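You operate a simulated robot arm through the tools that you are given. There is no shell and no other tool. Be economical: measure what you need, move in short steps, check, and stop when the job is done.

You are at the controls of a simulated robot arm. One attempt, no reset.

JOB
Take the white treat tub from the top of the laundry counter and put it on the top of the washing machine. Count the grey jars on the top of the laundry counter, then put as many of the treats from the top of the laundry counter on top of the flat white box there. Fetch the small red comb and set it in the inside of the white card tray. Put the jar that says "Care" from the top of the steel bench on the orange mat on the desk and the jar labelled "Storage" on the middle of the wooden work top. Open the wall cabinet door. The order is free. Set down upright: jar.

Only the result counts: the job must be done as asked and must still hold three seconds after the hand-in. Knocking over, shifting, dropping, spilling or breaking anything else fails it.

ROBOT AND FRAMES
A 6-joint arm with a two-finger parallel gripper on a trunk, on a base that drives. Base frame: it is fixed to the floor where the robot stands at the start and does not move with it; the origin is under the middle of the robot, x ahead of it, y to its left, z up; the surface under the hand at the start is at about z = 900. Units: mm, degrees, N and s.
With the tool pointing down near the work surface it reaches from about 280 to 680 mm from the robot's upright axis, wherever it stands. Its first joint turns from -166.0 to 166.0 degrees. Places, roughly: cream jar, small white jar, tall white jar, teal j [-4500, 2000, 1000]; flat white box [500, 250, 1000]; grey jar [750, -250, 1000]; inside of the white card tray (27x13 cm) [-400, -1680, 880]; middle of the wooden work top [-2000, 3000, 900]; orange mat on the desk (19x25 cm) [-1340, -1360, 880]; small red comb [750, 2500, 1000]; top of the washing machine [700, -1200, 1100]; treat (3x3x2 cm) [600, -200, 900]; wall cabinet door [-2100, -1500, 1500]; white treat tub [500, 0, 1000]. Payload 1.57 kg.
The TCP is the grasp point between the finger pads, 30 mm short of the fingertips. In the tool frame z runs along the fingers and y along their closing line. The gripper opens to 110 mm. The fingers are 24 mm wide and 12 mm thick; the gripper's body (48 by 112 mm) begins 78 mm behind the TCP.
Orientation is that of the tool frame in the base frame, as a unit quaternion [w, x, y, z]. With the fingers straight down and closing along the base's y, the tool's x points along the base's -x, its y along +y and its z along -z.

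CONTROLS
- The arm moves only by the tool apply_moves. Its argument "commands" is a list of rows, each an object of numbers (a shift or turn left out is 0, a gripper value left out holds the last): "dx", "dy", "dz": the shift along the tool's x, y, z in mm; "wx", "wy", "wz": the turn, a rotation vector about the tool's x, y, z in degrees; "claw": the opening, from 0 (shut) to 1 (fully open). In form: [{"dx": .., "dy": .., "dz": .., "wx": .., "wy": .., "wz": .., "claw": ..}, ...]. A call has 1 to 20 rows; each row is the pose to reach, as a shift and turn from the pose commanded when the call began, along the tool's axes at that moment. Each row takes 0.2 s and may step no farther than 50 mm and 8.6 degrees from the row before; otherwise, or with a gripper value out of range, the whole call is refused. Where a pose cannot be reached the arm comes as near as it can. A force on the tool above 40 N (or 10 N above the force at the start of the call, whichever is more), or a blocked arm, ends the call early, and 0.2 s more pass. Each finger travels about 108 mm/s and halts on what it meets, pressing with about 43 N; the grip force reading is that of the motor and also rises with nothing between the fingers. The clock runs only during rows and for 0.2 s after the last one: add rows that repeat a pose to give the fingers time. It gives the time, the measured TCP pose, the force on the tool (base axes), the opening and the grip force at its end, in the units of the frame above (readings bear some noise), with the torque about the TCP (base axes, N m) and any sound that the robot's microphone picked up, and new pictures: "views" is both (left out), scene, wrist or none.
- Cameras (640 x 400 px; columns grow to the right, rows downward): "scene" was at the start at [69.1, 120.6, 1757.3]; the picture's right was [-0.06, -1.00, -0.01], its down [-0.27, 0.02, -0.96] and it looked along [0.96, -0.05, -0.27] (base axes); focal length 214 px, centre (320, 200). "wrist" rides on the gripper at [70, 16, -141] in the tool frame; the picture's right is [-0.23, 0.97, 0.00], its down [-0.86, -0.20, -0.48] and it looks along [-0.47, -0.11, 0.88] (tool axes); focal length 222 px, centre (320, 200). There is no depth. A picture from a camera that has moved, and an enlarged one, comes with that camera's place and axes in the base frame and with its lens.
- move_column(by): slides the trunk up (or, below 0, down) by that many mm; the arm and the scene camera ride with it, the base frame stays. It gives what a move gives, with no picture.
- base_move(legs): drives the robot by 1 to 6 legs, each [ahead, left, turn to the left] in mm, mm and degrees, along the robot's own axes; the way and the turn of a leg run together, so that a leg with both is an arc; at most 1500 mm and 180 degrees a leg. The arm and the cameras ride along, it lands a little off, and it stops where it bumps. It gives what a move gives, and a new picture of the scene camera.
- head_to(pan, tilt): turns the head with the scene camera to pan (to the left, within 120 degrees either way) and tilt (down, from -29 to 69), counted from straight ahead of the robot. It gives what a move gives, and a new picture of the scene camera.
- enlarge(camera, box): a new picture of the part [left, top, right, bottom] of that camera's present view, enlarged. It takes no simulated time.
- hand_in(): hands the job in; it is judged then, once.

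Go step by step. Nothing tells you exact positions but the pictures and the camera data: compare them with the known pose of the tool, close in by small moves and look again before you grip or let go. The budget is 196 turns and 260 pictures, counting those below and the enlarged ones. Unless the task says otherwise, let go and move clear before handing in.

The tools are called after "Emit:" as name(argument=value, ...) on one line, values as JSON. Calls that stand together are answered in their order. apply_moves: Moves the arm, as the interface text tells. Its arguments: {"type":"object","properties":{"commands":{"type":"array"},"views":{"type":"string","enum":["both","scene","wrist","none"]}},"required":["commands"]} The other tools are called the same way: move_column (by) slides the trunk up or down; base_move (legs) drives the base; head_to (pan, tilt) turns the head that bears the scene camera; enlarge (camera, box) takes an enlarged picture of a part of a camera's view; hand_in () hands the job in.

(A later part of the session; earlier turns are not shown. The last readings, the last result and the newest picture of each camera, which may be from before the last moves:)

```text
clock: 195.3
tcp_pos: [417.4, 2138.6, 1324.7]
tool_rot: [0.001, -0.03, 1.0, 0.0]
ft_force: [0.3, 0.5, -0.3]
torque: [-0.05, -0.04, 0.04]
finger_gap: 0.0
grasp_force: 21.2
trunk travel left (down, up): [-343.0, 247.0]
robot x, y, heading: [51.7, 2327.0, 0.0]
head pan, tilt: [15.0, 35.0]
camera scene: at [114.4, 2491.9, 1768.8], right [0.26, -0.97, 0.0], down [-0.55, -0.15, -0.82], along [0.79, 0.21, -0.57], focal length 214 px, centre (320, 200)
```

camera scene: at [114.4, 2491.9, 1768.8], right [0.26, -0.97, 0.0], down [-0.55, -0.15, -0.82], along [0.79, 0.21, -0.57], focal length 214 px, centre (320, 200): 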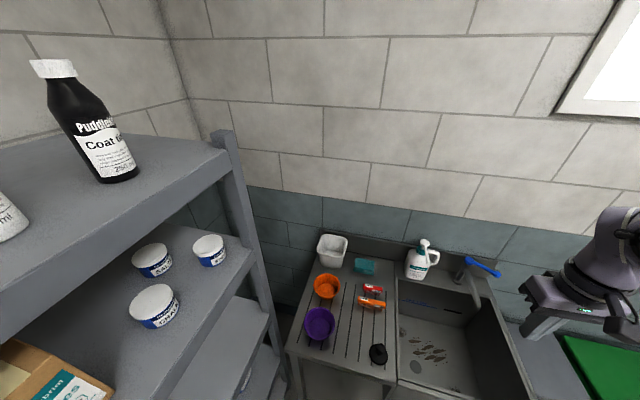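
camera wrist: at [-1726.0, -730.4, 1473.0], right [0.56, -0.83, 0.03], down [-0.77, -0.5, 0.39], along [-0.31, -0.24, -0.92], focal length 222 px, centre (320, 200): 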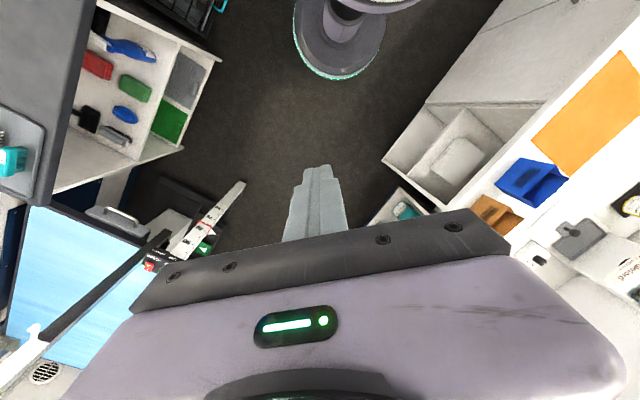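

Emit:
apply_moves(commands=[{"dx": -27, "dy": 27, "dz": 0}, {"dx": -55, "dy": 55, "dz": 15}, {"dx": -83, "dy": 82, "dz": 40}, {"dx": -110, "dy": 110, "dz": 65}, {"dx": -138, "dy": 137, "dz": 90, "claw": 0.3}, {"dx": -166, "dy": 165, "dz": 115, "claw": 0.6}, {"dx": -193, "dy": 192, "dz": 140, "claw": 0.6}, {"dx": -220, "dy": 220, "dz": 165, "claw": 0.6}, {"dx": -248, "dy": 247, "dz": 190, "claw": 0.6}, {"dx": -248, "dy": 247, "dz": 205, "claw": 0.6}, {"dx": -248, "dy": 247, "dz": 205, "claw": 0.6}])

```text
clock: 197.7
tcp_pos: [649.3, 2400.9, 1121.2]
tool_rot: [0.001, -0.03, 1.0, 0.001]
ft_force: [0.7, -0.5, -0.9]
torque: [-0.03, -0.02, 0.0]
finger_gap: 66.2
grasp_force: 0.1
trunk travel left (down, up): [-343.0, 247.0]
robot x, y, heading: [54.1, 2328.0, -0.0]
head pan, tilt: [15.0, 35.0]
camera scene: at [114.6, 2491.3, 1768.9], right [0.26, -0.97, 0.0], down [-0.55, -0.15, -0.82], along [0.79, 0.21, -0.57], focal length 214 px, centre (320, 200)
camera wrist: at [577.4, 2414.5, 1263.0], right [0.17, 0.99, 0.0], down [0.86, -0.15, 0.48], along [0.47, -0.08, -0.88], focal length 222 px, centre (320, 200)
```

scene: 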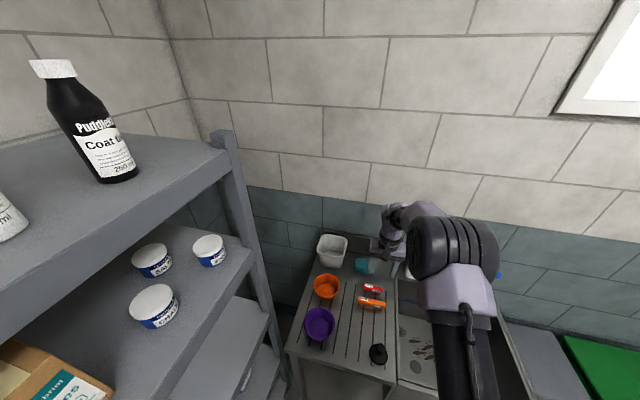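
wrist: 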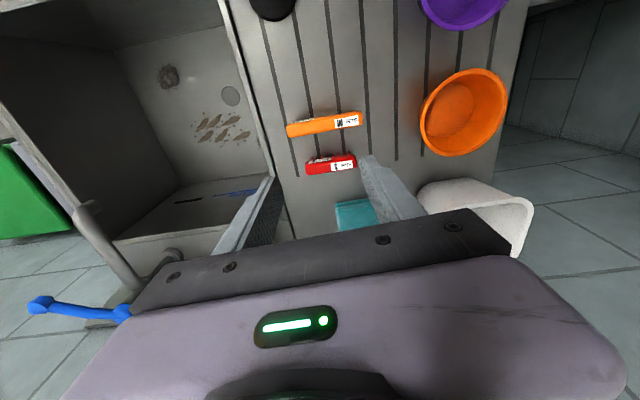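

Red comb at (701, 2412), long axis nearly along y. Rotating the gripper ~97° so it closes across its width.

Emit:
apply_moves(commands=[{"wz": 8.2, "dx": -5}, {"wz": 16.4, "dx": -10}, {"wz": 24.6, "dx": -15}, {"wz": 32.8, "dx": -20}, {"wz": 41, "dx": -25}, {"wz": 49.2, "dx": -30}, {"wz": 57.4, "dx": -35, "dy": 3}, {"wz": 65.6, "dx": -40, "dy": 5}, {"wz": 73.8, "dx": -45, "dy": 8}, {"wz": 82, "dx": -52, "dy": 8}, {"wz": 90, "dx": -52, "dy": 8}, {"wz": 97, "dx": -52, "dy": 8, "dz": 40}, {"wz": 97, "dx": -52, "dy": 8, "dz": 80}, {"wz": 97, "dx": -52, "dy": 8, "dz": 80}], views="wrist")

```text
clock: 200.7
tcp_pos: [704.0, 2409.3, 1040.5]
tool_rot: [0.001, 0.729, 0.685, 0.001]
ft_force: [-0.2, -0.6, -0.4]
torque: [0.01, -0.02, -0.02]
finger_gap: 66.0
grasp_force: 0.1
trunk travel left (down, up): [-343.0, 247.0]
robot x, y, heading: [53.2, 2329.0, -0.2]
head pan, tilt: [15.0, 35.0]
camera wrist: at [722.4, 2479.0, 1181.6], right [0.96, -0.29, 0.0], down [-0.25, -0.84, 0.48], along [-0.14, -0.46, -0.88], focal length 222 px, centre (320, 200)
```

wrist: 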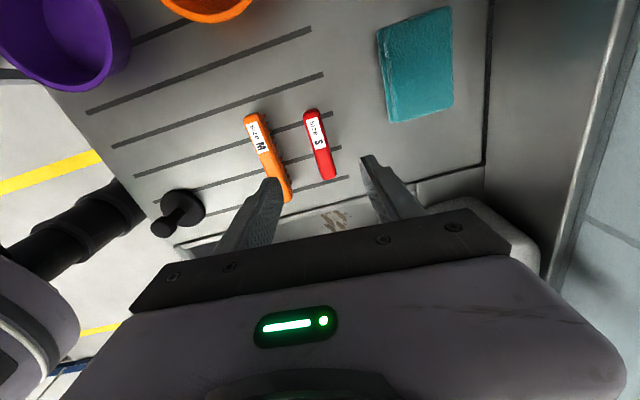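

Comb is centred and aligned. Narrowing the opening and descending.

Emit:
apply_moves(commands=[{"dy": -3, "dz": 30, "claw": 0.45}, {"dy": -3, "dz": 60, "claw": 0.45}, {"dy": -3, "dz": 85, "claw": 0.45}, {"dy": -3, "dz": 85, "claw": 0.45}], views="wrist")

```text
clock: 201.7
tcp_pos: [698.5, 2409.9, 953.9]
tool_rot: [0.0, 0.729, 0.685, 0.001]
ft_force: [-0.4, 0.1, 1.5]
torque: [-0.01, -0.01, 0.01]
finger_gap: 49.1
grasp_force: 0.0
trunk travel left (down, up): [-343.0, 247.0]
robot x, y, heading: [50.1, 2326.5, -0.3]
head pan, tilt: [15.0, 35.0]
camera wrist: at [718.8, 2479.8, 1096.4], right [0.96, -0.29, 0.0], down [-0.25, -0.84, 0.48], along [-0.14, -0.46, -0.88], focal length 222 px, centre (320, 200)
```

wrist: 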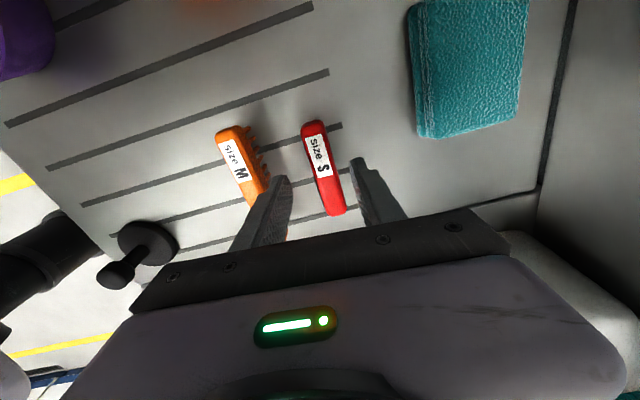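

Emit:
apply_moves(commands=[{"dy": 3, "claw": 0.36}, {"dy": 3, "dz": 8, "claw": 0.36}, {"dy": 3, "dz": 14, "claw": 0.36}, {"dy": 3, "dz": 18, "claw": 0.36}, {"dy": 3, "dz": 18, "claw": 0.36}], views="wrist")

```text
clock: 202.9
tcp_pos: [703.5, 2408.9, 938.7]
tool_rot: [0.001, 0.729, 0.685, 0.001]
ft_force: [0.7, -0.2, 0.4]
torque: [-0.02, -0.02, -0.03]
finger_gap: 39.5
grasp_force: 0.0
trunk travel left (down, up): [-343.0, 247.0]
robot x, y, heading: [53.5, 2324.2, -0.3]
head pan, tilt: [15.0, 35.0]
camera wrist: at [721.4, 2479.0, 1080.1], right [0.96, -0.29, 0.0], down [-0.25, -0.84, 0.48], along [-0.14, -0.46, -0.88], focal length 222 px, centre (320, 200)
```

wrist: 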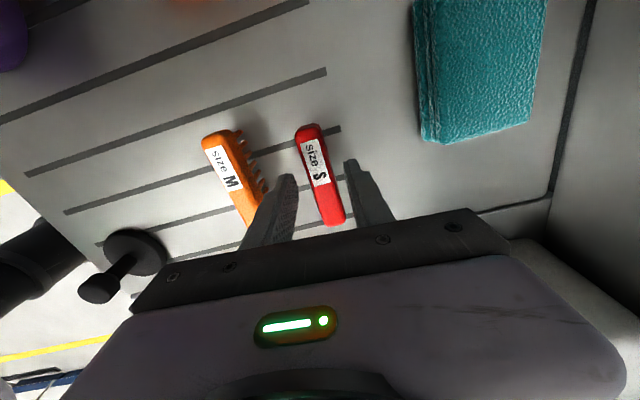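

Emit:
apply_moves(commands=[{"dz": 3, "dx": 3}, {"dz": 6, "dx": 4}, {"dz": 9, "dx": 4}, {"dz": 12, "dx": 4}, {"dz": 12, "dx": 4}], views="none")

```text
clock: 204.1
tcp_pos: [704.0, 2414.4, 927.0]
tool_rot: [0.001, 0.729, 0.685, 0.001]
ft_force: [0.1, -0.3, 0.4]
torque: [-0.01, 0.02, 0.0]
finger_gap: 39.4
grasp_force: 0.0
trunk travel left (down, up): [-343.0, 247.0]
robot x, y, heading: [52.4, 2325.6, -0.2]
head pan, tilt: [15.0, 35.0]
```

Emit:
apply_moves(commands=[{"dz": 3}, {"dz": 6}, {"dz": 9}, {"dz": 12}, {"dz": 14}, {"dz": 14}], views="wrist")

```text
clock: 205.5
tcp_pos: [702.9, 2413.8, 912.1]
tool_rot: [0.0, 0.729, 0.684, 0.0]
ft_force: [0.3, 0.3, 0.9]
torque: [0.01, 0.03, -0.02]
finger_gap: 39.6
grasp_force: 0.1
trunk travel left (down, up): [-343.0, 247.0]
robot x, y, heading: [53.1, 2328.8, 0.1]
head pan, tilt: [15.0, 35.0]
camera wrist: at [722.0, 2482.7, 1054.0], right [0.96, -0.29, 0.0], down [-0.25, -0.84, 0.48], along [-0.14, -0.46, -0.88], focal length 222 px, centre (320, 200)
```

wrist: 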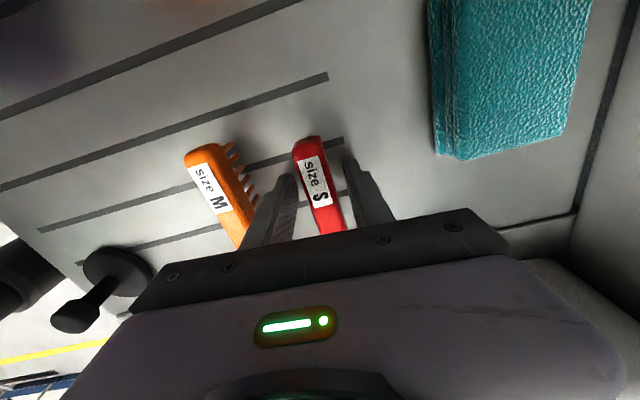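

Emit:
apply_moves(commands=[{"dz": 3}, {"dz": 6}, {"dz": 8}, {"dz": 8}], views="none")

```text
clock: 206.3
tcp_pos: [705.5, 2413.2, 909.6]
tool_rot: [0.004, 0.73, 0.684, 0.006]
ft_force: [-7.1, -3.5, 22.4]
torque: [-0.21, 0.91, 0.12]
finger_gap: 45.8
grasp_force: 3.0
trunk travel left (down, up): [-343.0, 247.0]
robot x, y, heading: [52.1, 2329.8, -0.1]
head pan, tilt: [15.0, 35.0]
stopped in row 3: the force on the tool passed its limit at 44 N (the readings are from after the stop); the commanded pose is now the measured one
```

Surface touched (z≈880). Lifting 3 mm and closing on the comb.

Emit:
apply_moves(commands=[{"dz": -3, "claw": 0.36}, {"dz": -3, "claw": 0.25}, {"dz": -3, "claw": 0.1}, {"dz": -3, "claw": 0.0}, {"dz": -3, "claw": 0.0}], views="wrist")

```text
clock: 207.5
tcp_pos: [704.8, 2414.4, 910.5]
tool_rot: [0.003, 0.729, 0.684, 0.003]
ft_force: [0.2, 0.8, 2.6]
torque: [0.03, -0.01, -0.01]
finger_gap: 19.1
grasp_force: 32.8
trunk travel left (down, up): [-343.0, 247.0]
robot x, y, heading: [49.2, 2329.0, -0.2]
head pan, tilt: [15.0, 35.0]
camera wrist: at [723.6, 2483.1, 1052.4], right [0.96, -0.29, 0.01], down [-0.26, -0.84, 0.47], along [-0.13, -0.46, -0.88], focal length 222 px, centre (320, 200)
```

wrist: 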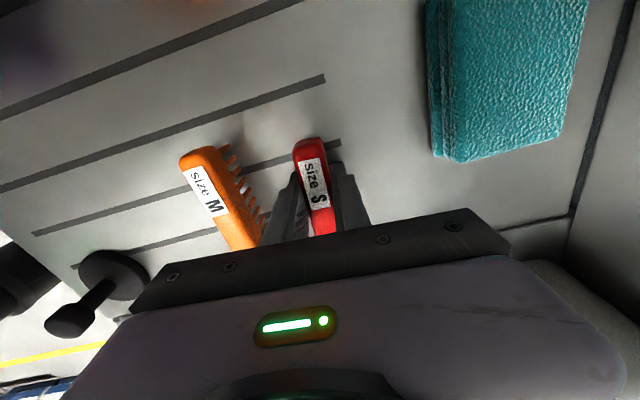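

Comb gripped. Lifting high and retracting.

Emit:
apply_moves(commands=[{"dz": -40}, {"dz": -85}, {"dz": -130}, {"dz": -175}, {"dz": -220}, {"dz": -265}, {"dz": -300}, {"dx": -30, "dy": -36, "dz": -300}, {"dx": -60, "dy": -72, "dz": -300}, {"dx": -90, "dy": -108, "dz": -300}, {"dx": -120, "dy": -144, "dz": -300}, {"dx": -150, "dy": -180, "dz": -300}, {"dx": -180, "dy": -216, "dz": -300}, {"dx": -210, "dy": -252, "dz": -300}, {"dx": -240, "dy": -280, "dz": -300}, {"dx": -240, "dy": -280, "dz": -300}])

```text
clock: 210.9
tcp_pos: [409.0, 2190.5, 1207.8]
tool_rot: [0.003, 0.729, 0.684, 0.004]
ft_force: [-0.1, 1.2, -0.2]
torque: [-0.01, 0.04, 0.02]
finger_gap: 19.1
grasp_force: 33.3
trunk travel left (down, up): [-343.0, 247.0]
robot x, y, heading: [50.6, 2327.7, -0.2]
head pan, tilt: [15.0, 35.0]
camera scene: at [114.9, 2491.5, 1768.8], right [0.26, -0.97, 0.0], down [-0.55, -0.15, -0.82], along [0.79, 0.21, -0.57], focal length 214 px, centre (320, 200)
camera wrist: at [427.3, 2260.7, 1349.7], right [0.96, -0.29, 0.01], down [-0.26, -0.84, 0.48], along [-0.13, -0.46, -0.88], focal length 222 px, centre (320, 200)
```

scene: 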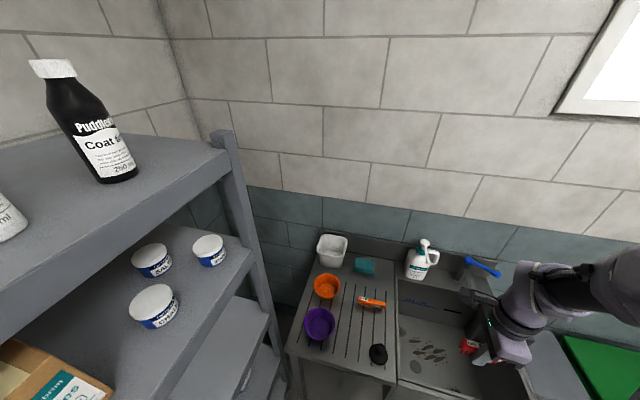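
wrist: 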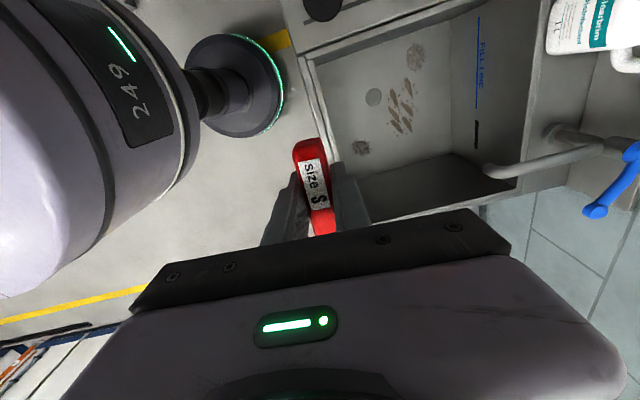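

The comb is held. Backing from the sink, turning to face the van, and driving toward its door.

Emit:
base_move(legs=[[-500, 0, 0], [0, 0, -45], [0, 0, -45], [1228, -320, 0]])

```text
clock: 224.0
tcp_pos: [-903.6, 729.2, 1207.4]
tool_rot: [0.004, 0.999, -0.037, 0.001]
ft_force: [-0.5, -0.5, -0.7]
torque: [0.0, 0.02, -0.01]
finger_gap: 18.8
grasp_force: 33.5
trunk travel left (down, up): [-343.0, 247.0]
robot x, y, heading: [-764.1, 1083.8, -90.7]
head pan, tilt: [15.0, 35.0]
camera scene: at [-603.9, 1018.7, 1768.9], right [-0.97, -0.25, 0.0], down [-0.14, 0.56, -0.82], along [0.2, -0.79, -0.57], focal length 214 px, centre (320, 200)
```

scene: 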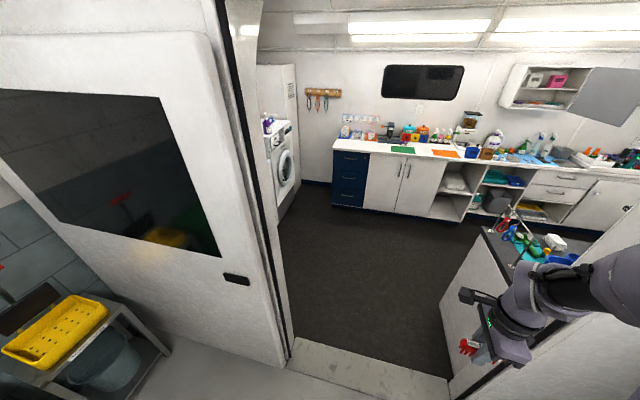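

Doorway is clear around x=-750. Driving in.

Emit:
base_move(legs=[[900, 0, 0], [780, 0, 0.7], [0, 350, 0]])

```text
clock: 234.5
tcp_pos: [-583.6, -976.7, 1208.6]
tool_rot: [0.005, 0.999, -0.034, 0.001]
ft_force: [1.0, 0.3, 0.2]
torque: [0.02, 0.01, 0.03]
finger_gap: 19.2
grasp_force: 33.5
trunk travel left (down, up): [-343.0, 247.0]
robot x, y, heading: [-447.5, -615.3, -90.3]
head pan, tilt: [15.0, 35.0]
camera scene: at [-285.7, -685.0, 1768.8], right [-0.97, -0.25, 0.0], down [-0.15, 0.56, -0.82], along [0.21, -0.79, -0.57], focal length 214 px, centre (320, 200)
```

scene: 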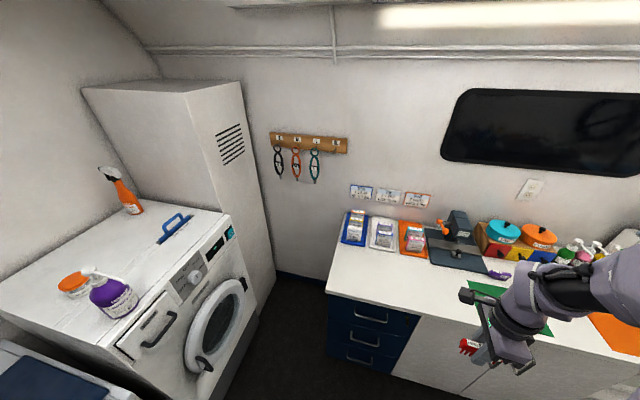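

Moving close to the desk and checking the tray.

Emit:
base_move(legs=[[345, 35, 0]])

Emit:
enlarge(camera="scene", box=[220, 140, 460, 320])

```text
clock: 236.7
tcp_pos: [-555.6, -1321.0, 1207.1]
tool_rot: [0.003, 0.999, -0.037, 0.001]
ft_force: [0.0, 0.3, -0.1]
torque: [0.02, -0.01, -0.03]
finger_gap: 18.9
grasp_force: 33.0
trunk travel left (down, up): [-343.0, 247.0]
robot x, y, heading: [-414.8, -964.8, -90.8]
head pan, tilt: [15.0, 35.0]
camera scene: at [-255.4, -1032.3, 1768.9], right [-0.97, -0.25, 0.0], down [-0.14, 0.56, -0.82], along [0.2, -0.79, -0.57], focal length 214 px, centre (320, 200)
```

scene: 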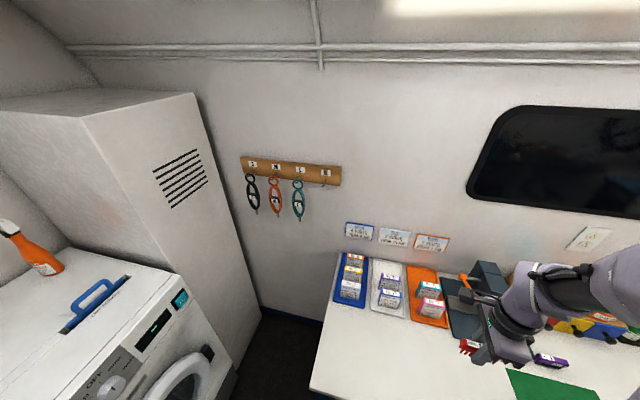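

```text
2.22 times, centred on (340, 230) of scene
camera zoom: at [-255.4, -1032.3, 1768.9], right [-0.97, -0.25, 0.0], down [-0.14, 0.56, -0.82], along [0.2, -0.79, -0.57], focal length 477 px, centre (276, 133)
```

zoom: 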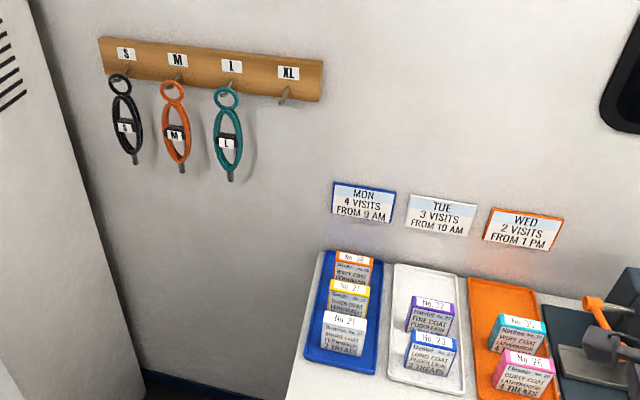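

Tray: x -484…-345, y -1812…-1535; the free area is behind the cards around y≈-1745. It is a far reach, so I'll lower the trunk and tilt the tool forward ~15°.

Emit:
move_column(by=-120)

Emit:
apply_moves(commands=[{"dx": 20, "dy": 40}, {"dx": 41, "dy": 80}, {"dx": 62, "dy": 120, "wx": -3}, {"dx": 82, "dy": 160, "wx": -6}, {"dx": 103, "dy": 200, "wx": -9}, {"dx": 124, "dy": 240, "wx": -12}, {"dx": 144, "dy": 280, "wx": -15}, {"dx": 164, "dy": 318, "wx": -15}, {"dx": 164, "dy": 318, "wx": -15}])

```text
clock: 238.2
tcp_pos: [-554.9, -1320.8, 1087.9]
tool_rot: [0.003, 0.999, -0.036, 0.001]
ft_force: [-1.7, 1.3, -0.9]
torque: [0.03, -0.02, 0.0]
finger_gap: 19.2
grasp_force: 33.2
trunk travel left (down, up): [-223.0, 367.0]
robot x, y, heading: [-418.3, -963.8, -90.6]
head pan, tilt: [15.0, 35.0]
```

```text
clock: 240.2
tcp_pos: [-414.3, -1648.8, 1089.1]
tool_rot: [0.136, 0.99, -0.037, -0.004]
ft_force: [0.6, -0.2, -0.8]
torque: [0.0, -0.01, 0.0]
finger_gap: 19.0
grasp_force: 32.7
trunk travel left (down, up): [-223.0, 367.0]
robot x, y, heading: [-417.3, -962.4, -90.6]
head pan, tilt: [15.0, 35.0]
camera scene: at [-255.7, -1030.8, 1649.0], right [-0.97, -0.25, 0.0], down [-0.14, 0.56, -0.82], along [0.2, -0.79, -0.57], focal length 214 px, centre (320, 200)
camera wrist: at [-344.1, -1631.5, 1231.2], right [-0.3, -0.92, 0.26], down [-0.83, 0.38, 0.41], along [-0.47, -0.09, -0.88], focal length 222 px, centre (320, 200)
```

scene: 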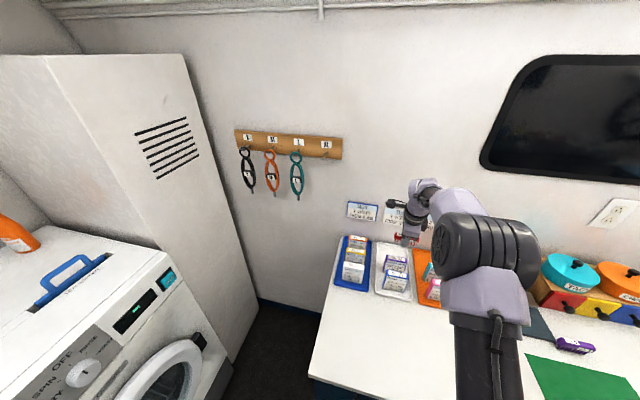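
wrist: 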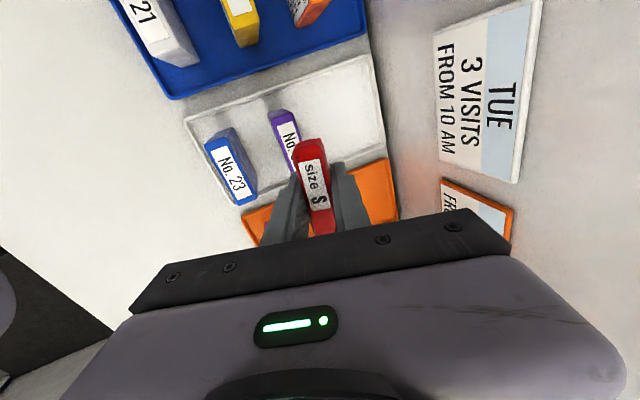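

Reachable. Moving further back over the free area, staying high.

Emit:
apply_moves(commands=[{"dx": 3, "dy": 40, "dz": 11}, {"dx": 7, "dy": 75, "dz": 21}, {"dx": 7, "dy": 93, "dz": 26}, {"dx": 7, "dy": 93, "dz": 26}], views="wrist")

```text
clock: 241.2
tcp_pos: [-412.2, -1717.9, 1087.4]
tool_rot: [0.135, 0.99, -0.037, -0.004]
ft_force: [-0.7, 0.0, -0.7]
torque: [0.04, 0.0, -0.01]
finger_gap: 19.0
grasp_force: 33.1
out of reach, approached as far as the arm can: row 2, 3, 4
trunk travel left (down, up): [-223.0, 367.0]
robot x, y, heading: [-413.6, -965.1, -90.6]
head pan, tilt: [15.0, 35.0]
camera wrist: at [-343.4, -1699.3, 1229.8], right [-0.3, -0.92, 0.26], down [-0.83, 0.38, 0.41], along [-0.47, -0.09, -0.88], focal length 222 px, centre (320, 200)
```

wrist: 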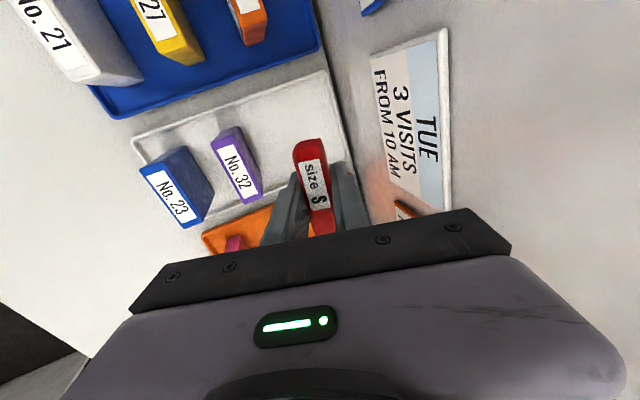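

That is the reach limit (y≈-1718), which suffices: the nearest card is ~40 mm away. Lowering straight down with the trunk.

Emit:
move_column(by=-155)

Emit:
enlarge(camera="wrist", box=[0, 0, 640, 400])

Emit:
enlarge(camera="scene", box=[300, 120, 500, 300])

```text
clock: 243.0
tcp_pos: [-414.6, -1716.6, 934.4]
tool_rot: [0.135, 0.99, -0.037, -0.005]
ft_force: [0.0, 0.2, -0.8]
torque: [0.01, -0.01, 0.01]
finger_gap: 18.9
grasp_force: 33.0
trunk travel left (down, up): [-68.0, 522.0]
robot x, y, heading: [-411.7, -961.8, -90.5]
head pan, tilt: [15.0, 35.0]
```

```text
1.00 times, centred on (320, 200) of wrist (not enlarged: the box is as wide or as high as the picture)
camera zoom: at [-343.4, -1699.4, 1075.3], right [-0.3, -0.92, 0.26], down [-0.83, 0.38, 0.41], along [-0.47, -0.1, -0.88], focal length 222 px, centre (320, 200)
```

zoom: 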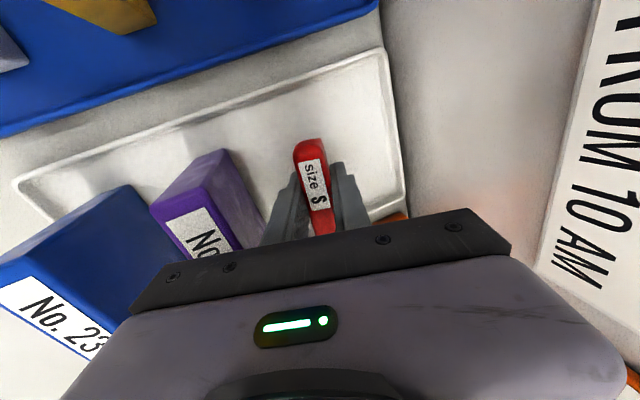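

```text
2.22 times, centred on (400, 210) of scene
camera zoom: at [-255.5, -1031.3, 1494.0], right [-0.97, -0.25, 0.0], down [-0.14, 0.56, -0.82], along [0.2, -0.79, -0.57], focal length 477 px, centre (142, 178)
```

zoom: 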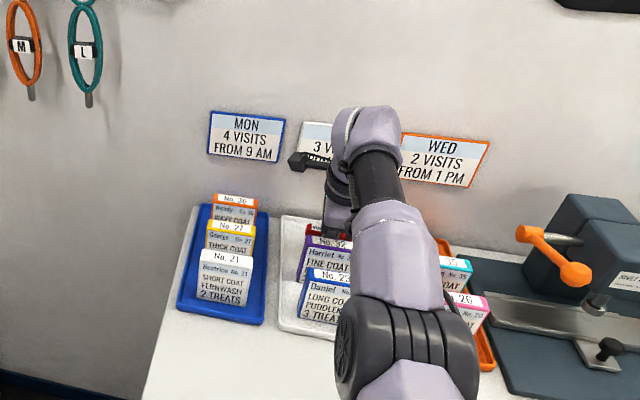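

Emit:
move_column(by=-12)

```text
clock: 243.6
tcp_pos: [-413.4, -1717.7, 921.8]
tool_rot: [0.135, 0.99, -0.038, -0.004]
ft_force: [-1.0, 0.1, 0.2]
torque: [-0.02, 0.0, 0.0]
finger_gap: 19.2
grasp_force: 33.6
trunk travel left (down, up): [-56.0, 534.0]
robot x, y, heading: [-415.3, -962.1, -90.8]
head pan, tilt: [15.0, 35.0]
```

Emit:
move_column(by=-5)

```text
clock: 244.2
tcp_pos: [-412.7, -1716.9, 918.6]
tool_rot: [0.137, 0.99, -0.037, -0.003]
ft_force: [0.3, -2.0, 10.1]
torque: [0.04, 0.05, -0.02]
finger_gap: 19.0
grasp_force: 33.8
trunk travel left (down, up): [-51.0, 539.0]
robot x, y, heading: [-415.6, -964.8, -90.8]
head pan, tilt: [15.0, 35.0]
```

Contact felt. Opening just a little and raising the trunk.

Emit:
apply_moves(commands=[{"claw": 0.25}, {"claw": 0.3}, {"claw": 0.3}], views="wrist")

Emit:
move_column(by=200)

Emit:
enlarge(camera="wrist", box=[0, 0, 640, 400])

```text
clock: 245.0
tcp_pos: [-413.0, -1717.6, 918.6]
tool_rot: [0.136, 0.99, -0.036, -0.004]
ft_force: [0.5, -13.6, 21.1]
torque: [-0.22, 0.01, 0.0]
finger_gap: 19.8
grasp_force: 0.1
trunk travel left (down, up): [-51.0, 539.0]
robot x, y, heading: [-413.8, -964.0, -90.7]
head pan, tilt: [15.0, 35.0]
camera wrist: at [-343.3, -1699.1, 1059.7], right [-0.3, -0.92, 0.26], down [-0.83, 0.38, 0.4], along [-0.47, -0.1, -0.88], focal length 222 px, centre (320, 200)
```

wrist: 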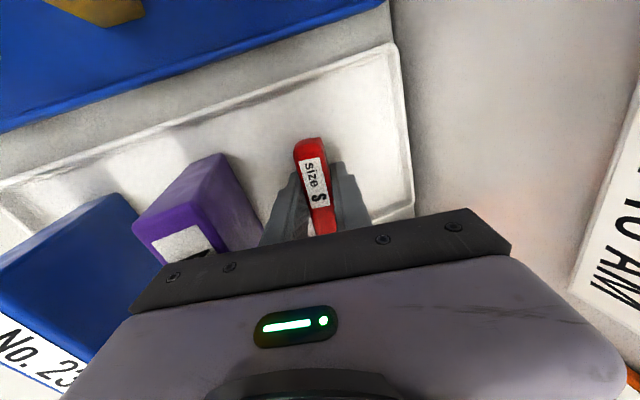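

```text
clock: 247.1
tcp_pos: [-413.9, -1718.5, 1115.8]
tool_rot: [0.135, 0.99, -0.037, -0.004]
ft_force: [-0.5, -0.4, -1.1]
torque: [0.03, -0.02, -0.03]
finger_gap: 33.1
grasp_force: 0.1
trunk travel left (down, up): [-251.0, 339.0]
robot x, y, heading: [-412.3, -964.0, -90.6]
head pan, tilt: [15.0, 35.0]
```

```text
1.00 times, centred on (320, 200) of wrist (not enlarged: the box is as wide or as high as the picture)
camera zoom: at [-343.4, -1699.5, 1257.8], right [-0.3, -0.92, 0.26], down [-0.83, 0.38, 0.41], along [-0.47, -0.1, -0.88], focal length 222 px, centre (320, 200)
```

zoom: 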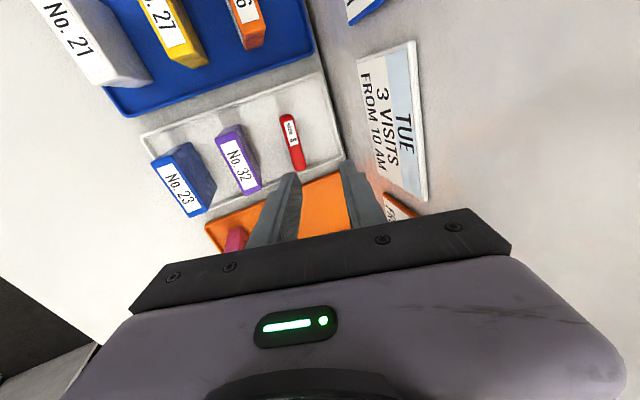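

The comb is in the tray and cards stand. Retracting the arm and straightening the tool.

Emit:
apply_moves(commands=[{"dy": -40, "dz": -11}, {"dy": -80, "dz": -22}, {"dy": -120, "dz": -33, "wx": 3}, {"dy": -160, "dz": -44, "wx": 6}, {"dy": -200, "dz": -55, "wx": 9}, {"dy": -240, "dz": -66, "wx": 12}, {"dy": -280, "dz": -77, "wx": 15}, {"dy": -320, "dz": -88, "wx": 15}, {"dx": -30, "dy": -355, "dz": -98, "wx": 15}, {"dx": -70, "dy": -370, "dz": -102, "wx": 15}, {"dx": -110, "dy": -380, "dz": -105, "wx": 15}, {"dx": -110, "dy": -380, "dz": -105, "wx": 15}], views="scene")

Emit:
enlarge(camera="scene", box=[310, 180, 470, 300])

```text
clock: 249.7
tcp_pos: [-493.0, -1314.4, 1115.3]
tool_rot: [0.004, 0.999, -0.037, 0.001]
ft_force: [0.1, -0.6, -0.6]
torque: [-0.03, 0.0, 0.01]
finger_gap: 33.2
grasp_force: 0.0
out of reach, approached as far as the arm can: row 1
trunk travel left (down, up): [-251.0, 339.0]
robot x, y, heading: [-411.7, -964.8, -90.7]
head pan, tilt: [15.0, 35.0]
camera scene: at [-254.9, -1031.6, 1676.8], right [-0.97, -0.25, 0.0], down [-0.14, 0.56, -0.82], along [0.2, -0.79, -0.57], focal length 214 px, centre (320, 200)
```

scene: 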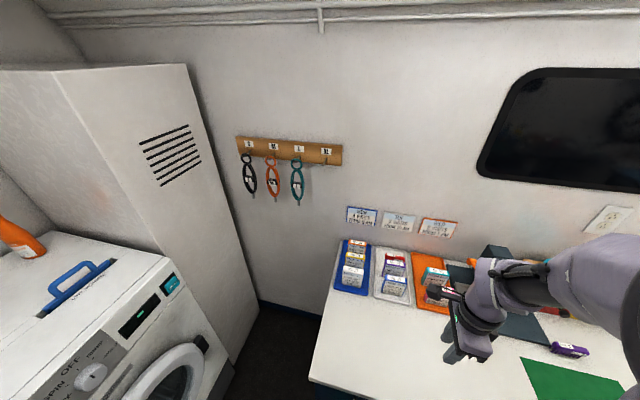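

```text
3.33 times, centred on (390, 240) of scene
camera zoom: at [-254.9, -1031.6, 1676.8], right [-0.97, -0.25, 0.0], down [-0.14, 0.56, -0.82], along [0.2, -0.79, -0.57], focal length 715 px, centre (87, 67)
```

zoom: 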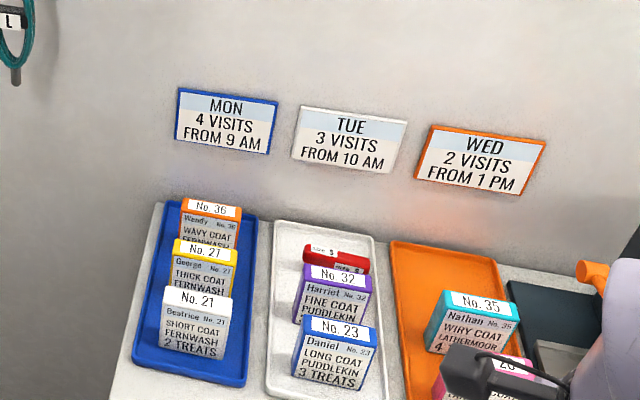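

All good. Now off to the steel bench: backing out, turning around and driving out of the van.

Emit:
move_column(by=100)

Emit:
base_move(legs=[[-365, -350, 0], [0, 0, 60], [0, 0, 60], [0, 0, 60.7], [900, 0, 0], [900, 0, 0]])

```text
clock: 251.1
tcp_pos: [-493.2, -1315.1, 1214.3]
tool_rot: [0.005, 0.999, -0.037, 0.001]
ft_force: [0.1, 0.2, -0.3]
torque: [0.01, 0.01, -0.02]
finger_gap: 33.1
grasp_force: 0.2
trunk travel left (down, up): [-351.0, 239.0]
robot x, y, heading: [-413.1, -966.3, -90.7]
head pan, tilt: [15.0, 35.0]
```

```text
clock: 270.7
tcp_pos: [-738.9, 1548.8, 1215.5]
tool_rot: [-0.001, 0.022, 1.0, 0.005]
ft_force: [-0.2, 0.0, 1.1]
torque: [-0.01, -0.04, -0.02]
finger_gap: 32.9
grasp_force: 0.2
trunk travel left (down, up): [-351.0, 239.0]
robot x, y, heading: [-806.3, 1196.9, 90.8]
head pan, tilt: [15.0, 35.0]
camera scene: at [-974.3, 1259.7, 1776.9], right [0.96, 0.27, 0.0], down [0.16, -0.55, -0.82], along [-0.22, 0.79, -0.57], focal length 214 px, centre (320, 200)
```

scene: 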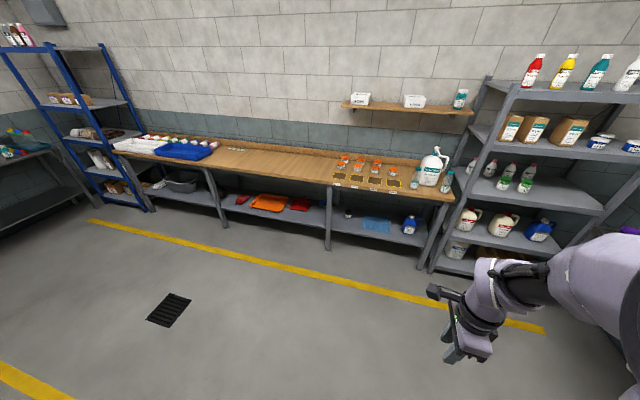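

Turning left toward the steel bench corner.

Emit:
base_move(legs=[[0, 0, 45], [0, 0, 44], [1200, 0, 0]])

```text
clock: 280.9
tcp_pos: [-2361.4, 1252.8, 1213.6]
tool_rot: [-0.004, -0.688, 0.725, 0.003]
ft_force: [-1.0, 0.1, 0.5]
torque: [-0.03, 0.0, 0.02]
finger_gap: 32.9
grasp_force: 0.1
trunk travel left (down, up): [-351.0, 239.0]
robot x, y, heading: [-2012.1, 1180.0, -179.5]
head pan, tilt: [15.0, 35.0]
camera scene: at [-2075.9, 1019.4, 1776.9], right [-0.27, 0.96, 0.0], down [0.55, 0.15, -0.82], along [-0.79, -0.22, -0.57], focal length 214 px, centre (320, 200)
```

scene: 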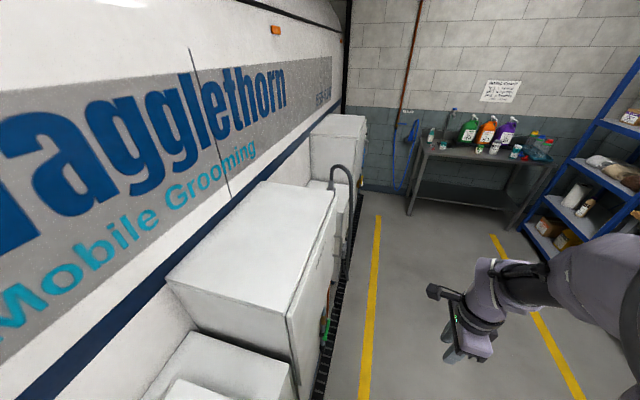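

Emit:
enlarge(camera="scene", box=[400, 70, 580, 220])

Emit:
base_move(legs=[[900, -350, 0]])

```text
2.67 times, centred on (490, 145) of scene
camera zoom: at [-2075.9, 1019.4, 1776.9], right [-0.27, 0.96, 0.0], down [0.55, 0.15, -0.82], along [-0.79, -0.22, -0.57], focal length 572 px, centre (-133, 347)
```

zoom: 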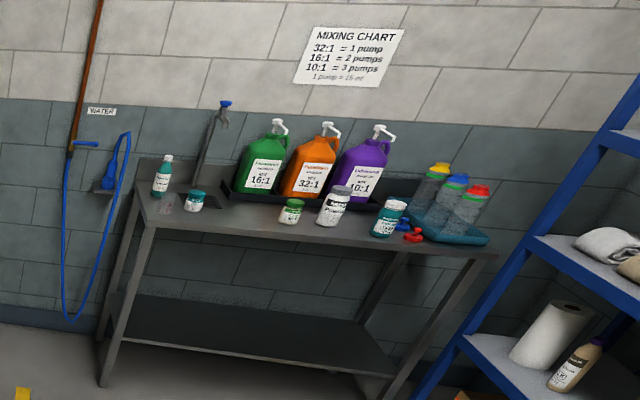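

```text
clock: 285.9
tcp_pos: [-3255.6, 1606.7, 1213.3]
tool_rot: [-0.003, -0.683, 0.73, 0.003]
ft_force: [-1.0, -0.2, -0.6]
torque: [0.0, -0.01, -0.01]
finger_gap: 33.0
grasp_force: 0.1
trunk travel left (down, up): [-351.0, 239.0]
robot x, y, heading: [-2907.9, 1531.2, 179.7]
head pan, tilt: [15.0, 35.0]
camera scene: at [-2973.4, 1369.2, 1776.9], right [-0.25, 0.97, 0.0], down [0.55, 0.15, -0.82], along [-0.79, -0.21, -0.57], focal length 214 px, centre (320, 200)
```

scene: 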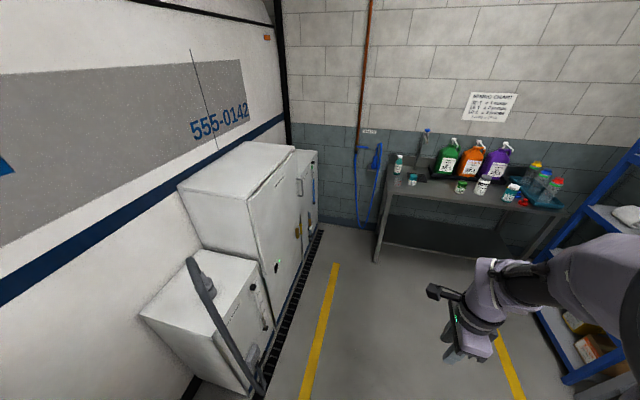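

Jars visible on the bench ahead. Driving closer.

Emit:
base_move(legs=[[900, -320, 0]])

Emit:
enlarge(camera="scene", box=[240, 100, 480, 260])

```text
clock: 290.9
tcp_pos: [-4150.1, 1942.7, 1214.5]
tool_rot: [-0.004, -0.678, 0.735, 0.002]
ft_force: [0.4, 0.2, 0.2]
torque: [-0.01, -0.02, 0.02]
finger_gap: 33.1
grasp_force: 0.1
trunk travel left (down, up): [-351.0, 239.0]
robot x, y, heading: [-3799.6, 1863.2, 179.1]
head pan, tilt: [15.0, 35.0]
camera scene: at [-3870.7, 1702.1, 1776.9], right [-0.24, 0.97, 0.0], down [0.56, 0.14, -0.82], along [-0.79, -0.2, -0.57], focal length 214 px, centre (320, 200)
```

scene: 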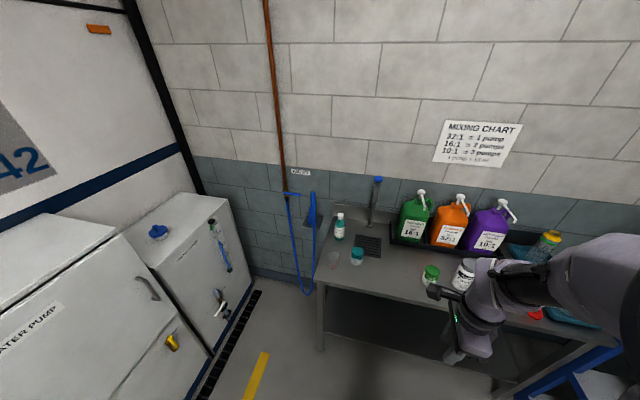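

```text
2.50 times, centred on (360, 180) of scene
camera zoom: at [-3870.7, 1702.1, 1776.9], right [-0.24, 0.97, 0.0], down [0.56, 0.14, -0.82], along [-0.79, -0.2, -0.57], focal length 536 px, centre (220, 250)
```

zoom: 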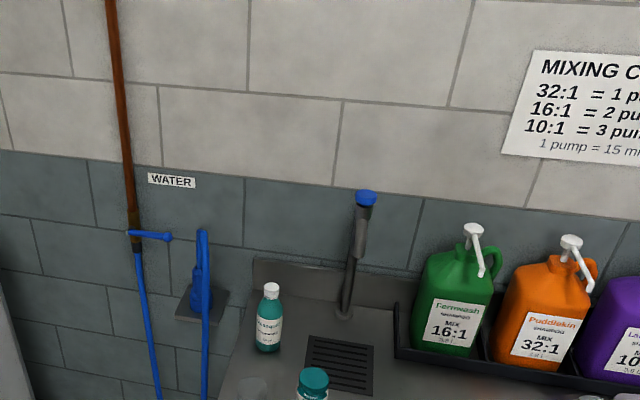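

The arm hides some jars. Shifting right and closer to read labels.

Emit:
base_move(legs=[[230, -230, 0]])

Emit:
enlarge(camera="scene", box=[220, 200, 480, 380])

```text
clock: 293.0
tcp_pos: [-4376.5, 2174.0, 1214.4]
tool_rot: [-0.004, -0.679, 0.734, 0.002]
ft_force: [0.3, 0.6, 0.5]
torque: [-0.03, 0.0, 0.02]
finger_gap: 33.0
grasp_force: 0.1
trunk travel left (down, up): [-351.0, 239.0]
robot x, y, heading: [-4027.5, 2092.7, 179.3]
head pan, tilt: [15.0, 35.0]
camera scene: at [-4098.1, 1932.8, 1776.9], right [-0.25, 0.97, 0.0], down [0.56, 0.14, -0.82], along [-0.79, -0.2, -0.57], focal length 214 px, centre (320, 200)
```

scene: 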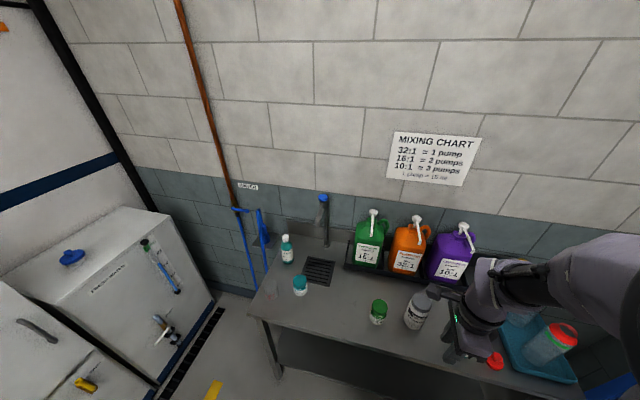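

```text
2.22 times, centred on (350, 290) of scene
camera zoom: at [-4098.1, 1932.8, 1776.9], right [-0.25, 0.97, 0.0], down [0.56, 0.14, -0.82], along [-0.79, -0.2, -0.57], focal length 477 px, centre (253, 0)
```

zoom: 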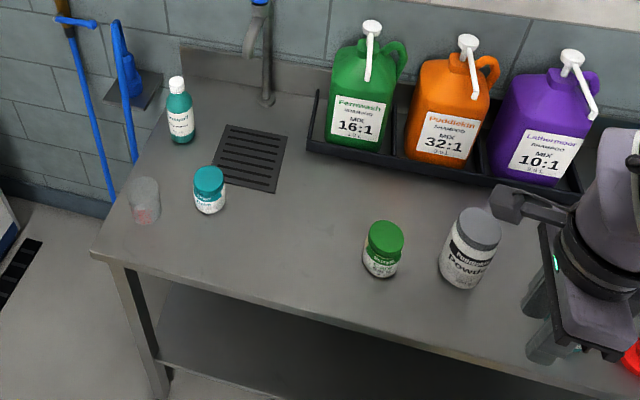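

Emit:
enlarge(camera="scene", box=[355, 280, 445, 336])

Emit:
enlarge(camera="scene", box=[260, 260, 340, 310])

```text
7.11 times, centred on (400, 308) of scene
camera zoom: at [-4098.1, 1932.8, 1776.9], right [-0.25, 0.97, 0.0], down [0.56, 0.14, -0.82], along [-0.79, -0.2, -0.57], focal length 1525 px, centre (-249, -568)
```

zoom: 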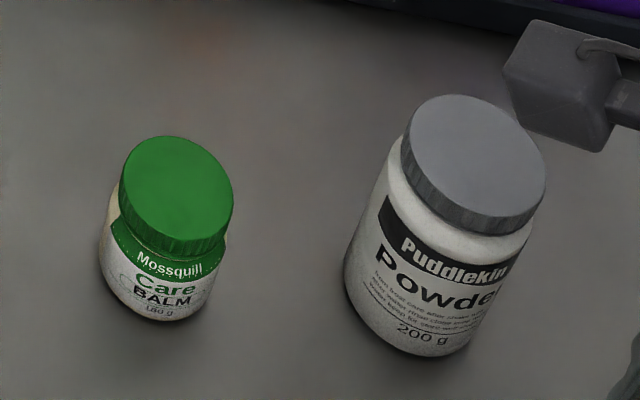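

```text
8.00 times, centred on (300, 285) of scene
camera zoom: at [-4098.1, 1932.8, 1776.9], right [-0.25, 0.97, 0.0], down [0.56, 0.14, -0.82], along [-0.79, -0.2, -0.57], focal length 1716 px, centre (480, -480)
```

zoom: 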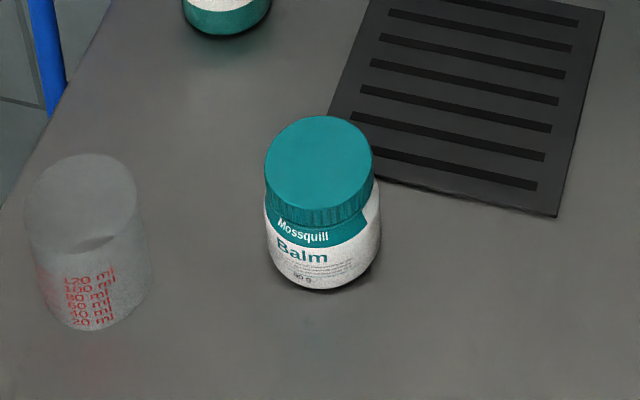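

The green-lidded jar says "Care BALM". I need to find the "Storage" jar, likely the teal one hidden at right.

Emit:
base_move(legs=[[0, -250, 0]])

Emit:
enlarge(camera="scene", box=[280, 240, 480, 380])

```text
clock: 294.9
tcp_pos: [-4373.3, 2421.9, 1214.2]
tool_rot: [-0.004, -0.68, 0.733, 0.002]
ft_force: [-0.8, 0.1, -0.3]
torque: [-0.03, 0.0, 0.01]
finger_gap: 33.0
grasp_force: 0.1
trunk travel left (down, up): [-351.0, 239.0]
robot x, y, heading: [-4024.0, 2340.6, 179.1]
head pan, tilt: [15.0, 35.0]
camera scene: at [-4094.0, 2181.7, 1777.0], right [-0.25, 0.97, 0.0], down [0.56, 0.14, -0.82], along [-0.79, -0.2, -0.57], focal length 214 px, centre (320, 200)
```

scene: 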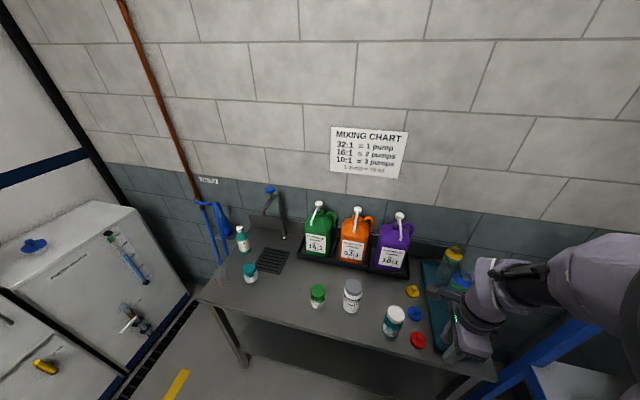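

```text
2.86 times, centred on (380, 310) of scene
camera zoom: at [-4094.0, 2181.7, 1777.0], right [-0.25, 0.97, 0.0], down [0.56, 0.14, -0.82], along [-0.79, -0.2, -0.57], focal length 613 px, centre (149, -114)
```

zoom: 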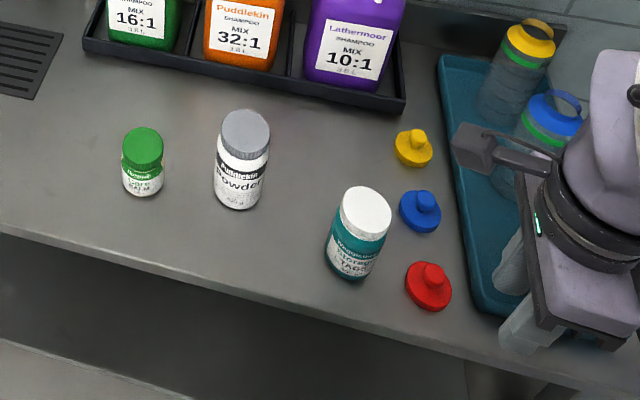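

The teal jar with white lid reads "Storage TABS", near (-4525, 2345). Moving the gripper above it.

Emit:
apply_moves(commands=[{"dx": 22, "dy": 37, "claw": 0.6}, {"dx": 44, "dy": 73, "claw": 1}, {"dx": 66, "dy": 110, "claw": 1}, {"dx": 88, "dy": 146, "claw": 1}, {"dx": 88, "dy": 146, "claw": 1}])

```text
clock: 296.1
tcp_pos: [-4525.5, 2342.5, 1217.1]
tool_rot: [-0.005, -0.68, 0.733, 0.003]
ft_force: [0.7, -0.5, 0.0]
torque: [-0.02, 0.01, 0.0]
finger_gap: 109.7
grasp_force: 0.0
trunk travel left (down, up): [-351.0, 239.0]
robot x, y, heading: [-4022.6, 2342.9, 179.1]
head pan, tilt: [15.0, 35.0]
camera scene: at [-4093.1, 2180.8, 1777.0], right [-0.25, 0.97, 0.0], down [0.56, 0.14, -0.82], along [-0.79, -0.2, -0.57], focal length 214 px, centre (320, 200)
camera wrist: at [-4546.6, 2275.1, 1358.7], right [-0.95, 0.3, 0.01], down [0.27, 0.84, 0.47], along [0.13, 0.45, -0.88], focal length 222 px, centre (320, 200)
```

scene: 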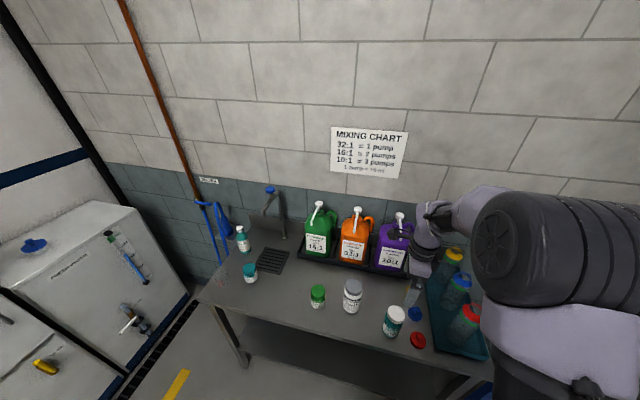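
wrist: 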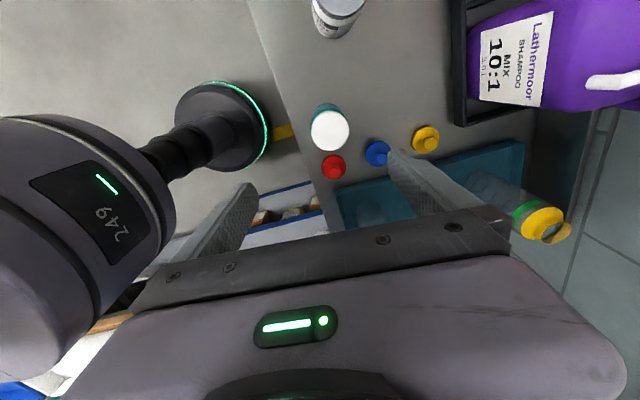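

Lid centre at (-4545, 2347), top z≈1000. Adjusting and descending partway.

Emit:
apply_moves(commands=[{"dx": -2, "dy": 20, "dz": 30}, {"dx": -2, "dy": 20, "dz": 75}, {"dx": -2, "dy": 20, "dz": 120}, {"dx": -2, "dy": 20, "dz": 160}, {"dx": -2, "dy": 20, "dz": 160}], views="wrist")

```text
clock: 297.3
tcp_pos: [-4546.3, 2345.0, 1056.9]
tool_rot: [-0.004, -0.68, 0.734, 0.003]
ft_force: [0.0, 0.0, 0.2]
torque: [0.01, -0.01, -0.01]
finger_gap: 109.9
grasp_force: 0.0
trunk travel left (down, up): [-351.0, 239.0]
robot x, y, heading: [-4023.7, 2342.9, 179.2]
head pan, tilt: [15.0, 35.0]
camera wrist: at [-4566.8, 2278.0, 1200.3], right [-0.95, 0.3, 0.01], down [0.27, 0.84, 0.47], along [0.13, 0.46, -0.88], focal length 222 px, centre (320, 200)
```

wrist: 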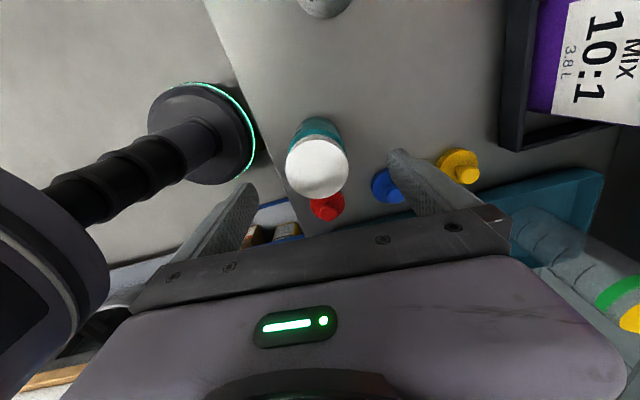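

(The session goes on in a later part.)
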